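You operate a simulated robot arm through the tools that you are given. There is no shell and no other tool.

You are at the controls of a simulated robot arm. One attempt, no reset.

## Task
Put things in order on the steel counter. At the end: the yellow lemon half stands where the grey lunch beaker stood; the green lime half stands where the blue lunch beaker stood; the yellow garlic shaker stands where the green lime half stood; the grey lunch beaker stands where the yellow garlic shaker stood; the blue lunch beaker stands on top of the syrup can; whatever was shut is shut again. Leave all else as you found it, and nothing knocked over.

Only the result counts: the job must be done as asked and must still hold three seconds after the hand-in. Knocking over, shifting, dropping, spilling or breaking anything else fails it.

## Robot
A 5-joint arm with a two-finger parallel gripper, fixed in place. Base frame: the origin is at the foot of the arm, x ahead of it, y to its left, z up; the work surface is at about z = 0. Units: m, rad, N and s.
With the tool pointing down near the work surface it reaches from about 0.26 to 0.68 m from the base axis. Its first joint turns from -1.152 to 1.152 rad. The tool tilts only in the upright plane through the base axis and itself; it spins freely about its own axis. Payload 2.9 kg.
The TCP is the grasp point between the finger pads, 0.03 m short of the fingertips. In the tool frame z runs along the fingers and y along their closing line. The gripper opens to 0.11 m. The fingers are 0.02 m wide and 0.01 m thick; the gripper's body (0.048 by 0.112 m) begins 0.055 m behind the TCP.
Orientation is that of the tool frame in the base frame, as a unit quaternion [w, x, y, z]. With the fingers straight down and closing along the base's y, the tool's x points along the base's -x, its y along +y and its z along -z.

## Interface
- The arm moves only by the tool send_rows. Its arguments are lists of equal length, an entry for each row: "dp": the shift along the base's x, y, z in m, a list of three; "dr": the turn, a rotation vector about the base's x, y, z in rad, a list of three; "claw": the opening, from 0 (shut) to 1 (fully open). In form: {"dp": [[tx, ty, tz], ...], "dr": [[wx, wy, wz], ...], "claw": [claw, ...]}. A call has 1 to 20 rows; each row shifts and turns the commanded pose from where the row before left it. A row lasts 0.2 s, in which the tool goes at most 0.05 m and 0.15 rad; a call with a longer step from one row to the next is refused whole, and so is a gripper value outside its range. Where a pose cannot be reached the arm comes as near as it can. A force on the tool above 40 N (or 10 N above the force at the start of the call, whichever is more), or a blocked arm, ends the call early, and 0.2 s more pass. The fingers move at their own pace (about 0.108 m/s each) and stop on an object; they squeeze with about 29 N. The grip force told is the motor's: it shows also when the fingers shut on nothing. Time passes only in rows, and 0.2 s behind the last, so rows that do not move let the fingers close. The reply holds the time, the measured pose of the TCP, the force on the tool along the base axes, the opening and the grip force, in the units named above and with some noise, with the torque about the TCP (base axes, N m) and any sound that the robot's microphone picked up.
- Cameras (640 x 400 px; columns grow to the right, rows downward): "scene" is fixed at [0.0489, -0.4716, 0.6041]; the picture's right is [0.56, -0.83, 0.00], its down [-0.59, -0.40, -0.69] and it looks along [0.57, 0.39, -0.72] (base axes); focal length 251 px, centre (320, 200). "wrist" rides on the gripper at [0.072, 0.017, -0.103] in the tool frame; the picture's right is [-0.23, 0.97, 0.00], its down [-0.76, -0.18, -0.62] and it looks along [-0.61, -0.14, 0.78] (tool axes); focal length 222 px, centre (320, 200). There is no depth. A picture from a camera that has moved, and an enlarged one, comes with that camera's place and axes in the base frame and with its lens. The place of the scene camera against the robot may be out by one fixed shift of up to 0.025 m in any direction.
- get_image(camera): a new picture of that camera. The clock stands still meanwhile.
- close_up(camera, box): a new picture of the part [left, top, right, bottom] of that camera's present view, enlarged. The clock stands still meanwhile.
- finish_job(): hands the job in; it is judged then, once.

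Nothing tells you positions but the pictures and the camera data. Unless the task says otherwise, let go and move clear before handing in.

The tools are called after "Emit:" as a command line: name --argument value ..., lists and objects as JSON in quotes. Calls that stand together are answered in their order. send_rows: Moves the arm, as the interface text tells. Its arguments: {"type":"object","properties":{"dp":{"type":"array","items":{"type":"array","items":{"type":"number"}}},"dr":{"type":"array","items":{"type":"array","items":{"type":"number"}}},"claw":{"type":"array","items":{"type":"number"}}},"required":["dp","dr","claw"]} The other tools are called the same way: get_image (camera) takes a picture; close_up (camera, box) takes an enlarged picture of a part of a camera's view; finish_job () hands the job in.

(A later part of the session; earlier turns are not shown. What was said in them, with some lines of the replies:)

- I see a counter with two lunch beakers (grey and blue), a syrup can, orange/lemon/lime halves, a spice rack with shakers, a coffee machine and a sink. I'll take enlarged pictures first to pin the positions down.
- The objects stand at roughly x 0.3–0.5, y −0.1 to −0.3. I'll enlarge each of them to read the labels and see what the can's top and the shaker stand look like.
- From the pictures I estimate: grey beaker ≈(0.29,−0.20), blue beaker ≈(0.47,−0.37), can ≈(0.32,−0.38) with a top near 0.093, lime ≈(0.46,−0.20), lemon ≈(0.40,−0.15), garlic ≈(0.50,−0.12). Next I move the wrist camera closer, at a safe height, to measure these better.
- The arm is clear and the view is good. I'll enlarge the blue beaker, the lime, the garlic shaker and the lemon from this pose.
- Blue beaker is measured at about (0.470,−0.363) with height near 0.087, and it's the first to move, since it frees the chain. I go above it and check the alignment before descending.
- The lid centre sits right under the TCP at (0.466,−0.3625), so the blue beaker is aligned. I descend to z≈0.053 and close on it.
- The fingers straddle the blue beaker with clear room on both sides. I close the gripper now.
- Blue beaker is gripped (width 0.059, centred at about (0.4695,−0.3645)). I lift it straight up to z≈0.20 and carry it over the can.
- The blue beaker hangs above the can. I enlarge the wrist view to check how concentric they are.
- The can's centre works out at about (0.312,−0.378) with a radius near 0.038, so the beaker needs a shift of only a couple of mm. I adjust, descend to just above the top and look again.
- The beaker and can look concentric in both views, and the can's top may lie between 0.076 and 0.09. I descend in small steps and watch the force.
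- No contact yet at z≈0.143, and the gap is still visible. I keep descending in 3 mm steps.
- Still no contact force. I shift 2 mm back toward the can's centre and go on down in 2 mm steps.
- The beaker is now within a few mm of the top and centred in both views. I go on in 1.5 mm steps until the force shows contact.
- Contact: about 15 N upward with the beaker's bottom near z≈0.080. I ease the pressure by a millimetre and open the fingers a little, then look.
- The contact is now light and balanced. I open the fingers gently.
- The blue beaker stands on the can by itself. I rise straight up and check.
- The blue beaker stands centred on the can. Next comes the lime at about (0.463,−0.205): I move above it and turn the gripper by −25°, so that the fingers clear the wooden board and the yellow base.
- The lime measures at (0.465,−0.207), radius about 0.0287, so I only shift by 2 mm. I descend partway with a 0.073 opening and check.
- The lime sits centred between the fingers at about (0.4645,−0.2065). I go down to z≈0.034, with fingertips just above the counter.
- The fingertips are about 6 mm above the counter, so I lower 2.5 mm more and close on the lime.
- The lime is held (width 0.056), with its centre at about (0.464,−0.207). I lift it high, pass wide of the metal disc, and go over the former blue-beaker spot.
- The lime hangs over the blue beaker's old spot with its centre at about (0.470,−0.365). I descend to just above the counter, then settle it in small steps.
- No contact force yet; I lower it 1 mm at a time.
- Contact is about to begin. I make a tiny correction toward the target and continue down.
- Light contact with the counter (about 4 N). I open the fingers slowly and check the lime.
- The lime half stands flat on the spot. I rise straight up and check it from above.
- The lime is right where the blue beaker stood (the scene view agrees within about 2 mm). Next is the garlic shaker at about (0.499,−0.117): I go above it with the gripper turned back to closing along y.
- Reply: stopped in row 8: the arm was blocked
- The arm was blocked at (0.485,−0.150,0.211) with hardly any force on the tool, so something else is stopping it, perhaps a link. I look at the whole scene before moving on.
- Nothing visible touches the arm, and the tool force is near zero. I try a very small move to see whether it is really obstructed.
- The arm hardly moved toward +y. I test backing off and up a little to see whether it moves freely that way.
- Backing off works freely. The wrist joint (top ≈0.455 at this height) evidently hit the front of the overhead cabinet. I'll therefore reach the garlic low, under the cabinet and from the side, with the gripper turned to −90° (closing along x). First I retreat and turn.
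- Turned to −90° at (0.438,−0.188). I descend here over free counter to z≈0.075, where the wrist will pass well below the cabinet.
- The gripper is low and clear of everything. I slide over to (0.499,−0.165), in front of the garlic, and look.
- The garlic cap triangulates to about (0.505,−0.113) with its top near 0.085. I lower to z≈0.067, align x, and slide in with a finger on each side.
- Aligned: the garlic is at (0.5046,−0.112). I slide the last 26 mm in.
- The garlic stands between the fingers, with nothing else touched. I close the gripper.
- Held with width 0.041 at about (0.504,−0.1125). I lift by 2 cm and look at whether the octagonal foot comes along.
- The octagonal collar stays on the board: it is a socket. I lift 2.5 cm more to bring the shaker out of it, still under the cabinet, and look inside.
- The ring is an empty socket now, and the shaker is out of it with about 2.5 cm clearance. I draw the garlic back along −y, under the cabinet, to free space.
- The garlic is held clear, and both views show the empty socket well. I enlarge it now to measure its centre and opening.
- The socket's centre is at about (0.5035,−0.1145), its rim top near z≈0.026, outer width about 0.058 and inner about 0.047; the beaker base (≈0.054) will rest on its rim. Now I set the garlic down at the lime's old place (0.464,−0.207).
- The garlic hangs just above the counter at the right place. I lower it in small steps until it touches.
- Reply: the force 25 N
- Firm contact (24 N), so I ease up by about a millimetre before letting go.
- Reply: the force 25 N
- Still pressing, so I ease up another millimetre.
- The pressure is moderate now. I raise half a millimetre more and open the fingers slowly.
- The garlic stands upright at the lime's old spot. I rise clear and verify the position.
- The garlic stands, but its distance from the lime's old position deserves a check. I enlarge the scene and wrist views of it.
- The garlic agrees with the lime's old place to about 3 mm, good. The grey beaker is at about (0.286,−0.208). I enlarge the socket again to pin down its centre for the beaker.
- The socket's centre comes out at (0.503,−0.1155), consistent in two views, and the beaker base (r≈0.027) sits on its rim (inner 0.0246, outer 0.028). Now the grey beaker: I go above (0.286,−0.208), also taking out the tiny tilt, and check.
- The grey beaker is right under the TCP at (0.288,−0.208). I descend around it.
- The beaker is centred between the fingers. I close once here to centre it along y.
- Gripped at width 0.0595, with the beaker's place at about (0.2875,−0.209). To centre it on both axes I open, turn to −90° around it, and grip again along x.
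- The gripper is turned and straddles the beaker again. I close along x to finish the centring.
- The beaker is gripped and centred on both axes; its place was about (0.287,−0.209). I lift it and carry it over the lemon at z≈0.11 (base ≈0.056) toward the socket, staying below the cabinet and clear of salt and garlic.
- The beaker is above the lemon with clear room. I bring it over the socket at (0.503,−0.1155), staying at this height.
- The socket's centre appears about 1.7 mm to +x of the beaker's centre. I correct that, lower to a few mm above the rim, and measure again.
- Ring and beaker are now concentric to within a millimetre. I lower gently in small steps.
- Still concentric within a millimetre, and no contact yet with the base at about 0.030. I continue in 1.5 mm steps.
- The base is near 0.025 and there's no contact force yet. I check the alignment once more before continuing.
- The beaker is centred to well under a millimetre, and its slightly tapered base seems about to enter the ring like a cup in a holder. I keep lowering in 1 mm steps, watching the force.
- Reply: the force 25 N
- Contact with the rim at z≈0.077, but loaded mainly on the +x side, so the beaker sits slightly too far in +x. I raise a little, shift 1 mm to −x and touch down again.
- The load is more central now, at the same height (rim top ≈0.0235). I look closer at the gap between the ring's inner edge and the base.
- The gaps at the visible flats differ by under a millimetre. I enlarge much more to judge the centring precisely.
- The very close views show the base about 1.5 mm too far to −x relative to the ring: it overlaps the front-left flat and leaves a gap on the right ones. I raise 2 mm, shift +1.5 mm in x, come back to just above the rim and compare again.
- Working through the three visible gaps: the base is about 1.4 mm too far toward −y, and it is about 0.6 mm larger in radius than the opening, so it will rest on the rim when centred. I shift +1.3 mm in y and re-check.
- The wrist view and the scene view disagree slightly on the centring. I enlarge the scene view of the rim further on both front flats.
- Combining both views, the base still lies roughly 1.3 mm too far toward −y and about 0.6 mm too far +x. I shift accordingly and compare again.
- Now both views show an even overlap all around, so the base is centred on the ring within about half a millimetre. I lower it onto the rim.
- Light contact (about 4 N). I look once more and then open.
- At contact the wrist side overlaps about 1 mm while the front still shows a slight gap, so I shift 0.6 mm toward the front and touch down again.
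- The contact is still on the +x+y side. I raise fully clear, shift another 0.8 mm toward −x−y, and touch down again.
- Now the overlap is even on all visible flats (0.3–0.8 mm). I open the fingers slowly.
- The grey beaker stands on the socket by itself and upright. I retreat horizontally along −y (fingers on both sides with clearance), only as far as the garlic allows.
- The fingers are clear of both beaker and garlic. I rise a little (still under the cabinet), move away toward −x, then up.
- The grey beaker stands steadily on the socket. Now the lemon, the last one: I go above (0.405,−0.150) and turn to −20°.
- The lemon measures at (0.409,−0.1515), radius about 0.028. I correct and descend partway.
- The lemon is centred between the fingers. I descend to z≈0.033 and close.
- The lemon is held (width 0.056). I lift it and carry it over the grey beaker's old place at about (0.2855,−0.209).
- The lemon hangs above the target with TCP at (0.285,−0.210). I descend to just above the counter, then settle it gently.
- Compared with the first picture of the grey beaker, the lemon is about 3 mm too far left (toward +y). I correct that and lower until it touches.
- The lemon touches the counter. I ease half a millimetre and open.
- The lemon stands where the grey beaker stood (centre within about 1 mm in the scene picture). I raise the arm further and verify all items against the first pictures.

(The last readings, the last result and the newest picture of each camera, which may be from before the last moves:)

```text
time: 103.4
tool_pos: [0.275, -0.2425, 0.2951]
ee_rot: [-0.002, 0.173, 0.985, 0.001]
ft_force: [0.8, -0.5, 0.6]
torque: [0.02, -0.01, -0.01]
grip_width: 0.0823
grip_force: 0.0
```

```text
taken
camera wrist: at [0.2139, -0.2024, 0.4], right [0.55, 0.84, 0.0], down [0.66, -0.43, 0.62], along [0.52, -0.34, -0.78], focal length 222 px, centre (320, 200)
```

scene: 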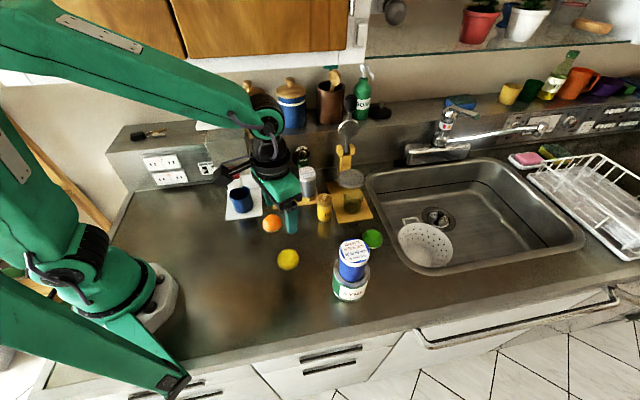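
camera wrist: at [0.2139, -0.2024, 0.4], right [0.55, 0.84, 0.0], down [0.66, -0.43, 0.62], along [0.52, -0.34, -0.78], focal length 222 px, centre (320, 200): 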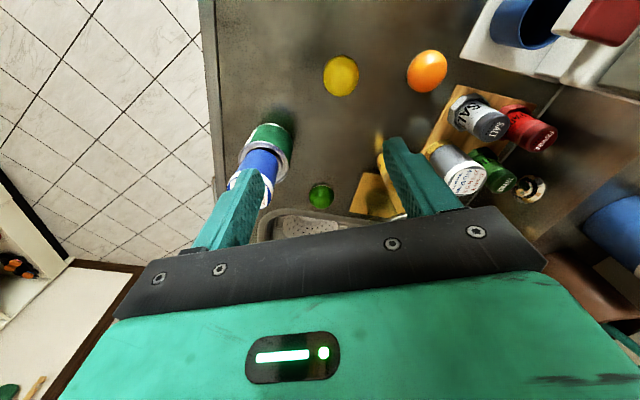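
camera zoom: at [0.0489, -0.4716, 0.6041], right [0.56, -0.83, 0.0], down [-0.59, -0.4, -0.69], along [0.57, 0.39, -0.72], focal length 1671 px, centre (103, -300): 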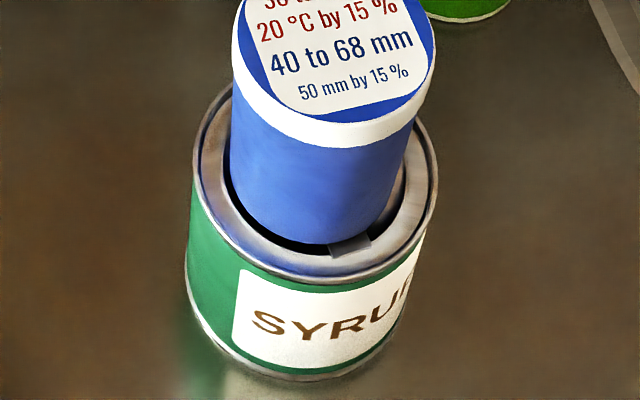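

The can, orange and the others are unchanged, and blue sits centred on the can. I swing the arm aside to get a clear view of the spice rack and confirm that the grey beaker still stands upright.

Emit:
send_rows --dp '[[0.003, 0.037, 0.004], [0.003, 0.037, 0.004], [0.003, 0.037, 0.004], [0.003, 0.037, 0.004], [0.003, 0.037, 0.004], [0, 0.037, 0.004], [0, 0, 0]]' --dr '[[0, 0, 0], [0, 0, 0], [0, 0, 0], [0, 0, 0], [0, 0, 0], [0, 0, 0], [0, 0, 0]]' --claw '[0.75, 0.75, 0.75, 0.75, 0.75, 0.75, 0.75]'

Emit:
get_image --camera "scene"

Emit:
close_up --camera "scene" --box '[255, 140, 375, 240]'

Emit:
close_up --camera "scene" --box '[290, 155, 340, 205]'

```text
time: 105.0
tool_pos: [0.2923, -0.0183, 0.3165]
ee_rot: [-0.001, 0.173, 0.985, 0.001]
ft_force: [0.3, -0.1, 0.1]
torque: [-0.01, -0.01, 0.01]
grip_width: 0.0827
grip_force: 0.0
```

```text
taken
```

scene: 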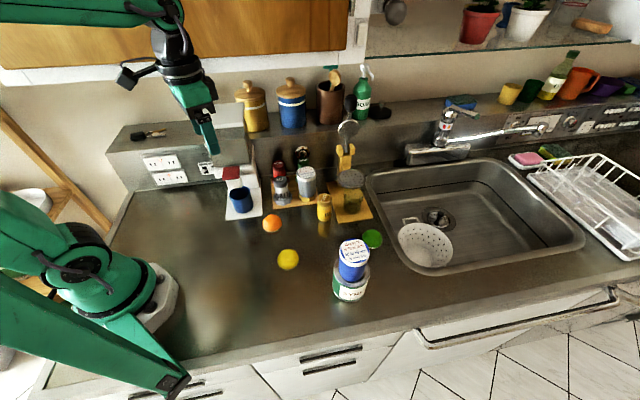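

```text
4.00 times, centred on (315, 190) of scene
camera zoom: at [0.0489, -0.4716, 0.6041], right [0.56, -0.83, 0.0], down [-0.59, -0.4, -0.69], along [0.57, 0.39, -0.72], focal length 1003 px, centre (340, 240)
```

zoom: 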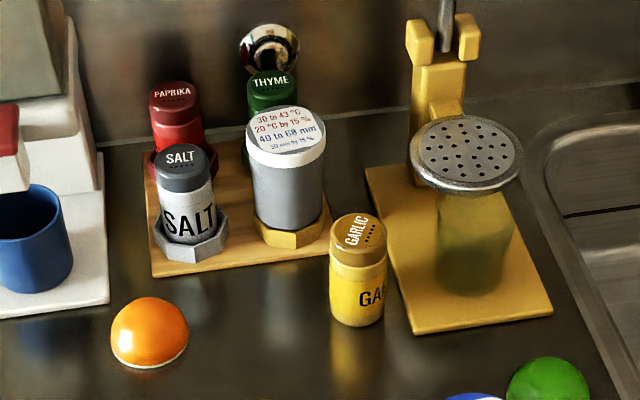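

```text
8.00 times, centred on (315, 180) of scene
camera zoom: at [0.0489, -0.4716, 0.6041], right [0.56, -0.83, 0.0], down [-0.59, -0.4, -0.69], along [0.57, 0.39, -0.72], focal length 2005 px, centre (360, 360)
```

zoom: 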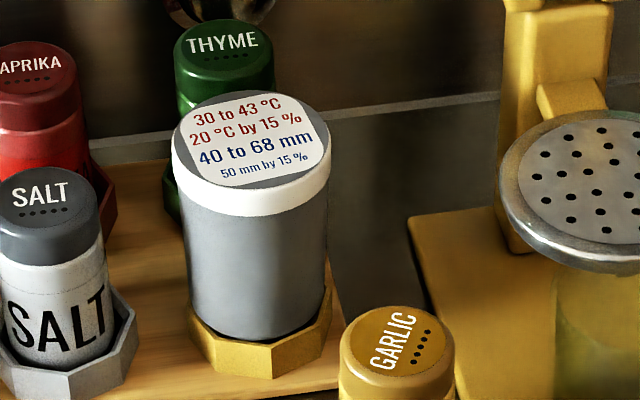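

Everything is in place. Lemon stands on the grey beaker's spot, lime on the blue beaker's spot, garlic on the lime's spot. The grey beaker is upright on the garlic's socket, and blue is on the syrup can. Salt, paprika, thyme, orange, can and cabinet match the first pictures, and the arm is clear, so I hand in.

Emit:
finish_job

```text
The job is handed in.
```

I moved all five items, then handed the job in. The judge's result was not shown to me.

| Item | Where it stands now | How well it matches |
|---|---|---|
| Lemon half | The grey beaker's spot | Within about 1 mm |
| Lime half | The blue beaker's spot | Within about 2 mm |
| Garlic shaker | The lime's spot | Within about 3 mm |
| Grey beaker | The garlic shaker's spot | Centred to about half a millimetre |
| Blue beaker | On top of the syrup can | Centred and upright |

The matches are my own readings from the camera pictures.

- **Grey beaker:** the garlic shaker had stood in an eight-sided socket on the spice board. The beaker's base is slightly too wide to go into it, so it rests on the socket's rim, about 2.4 cm above the counter. It was still upright about 20 seconds after I let go.
- **Cabinet contact:** on the way to the garlic shaker the arm was blocked once. I put this down to its wrist touching the overhead cabinet. I backed off and approached from underneath instead. The cabinet doors look the same as in the first picture.

Nothing was knocked over. The salt, paprika, thyme, orange and can look unmoved compared with the first pictures, and I opened nothing. The gripper is empty and clear of everything.
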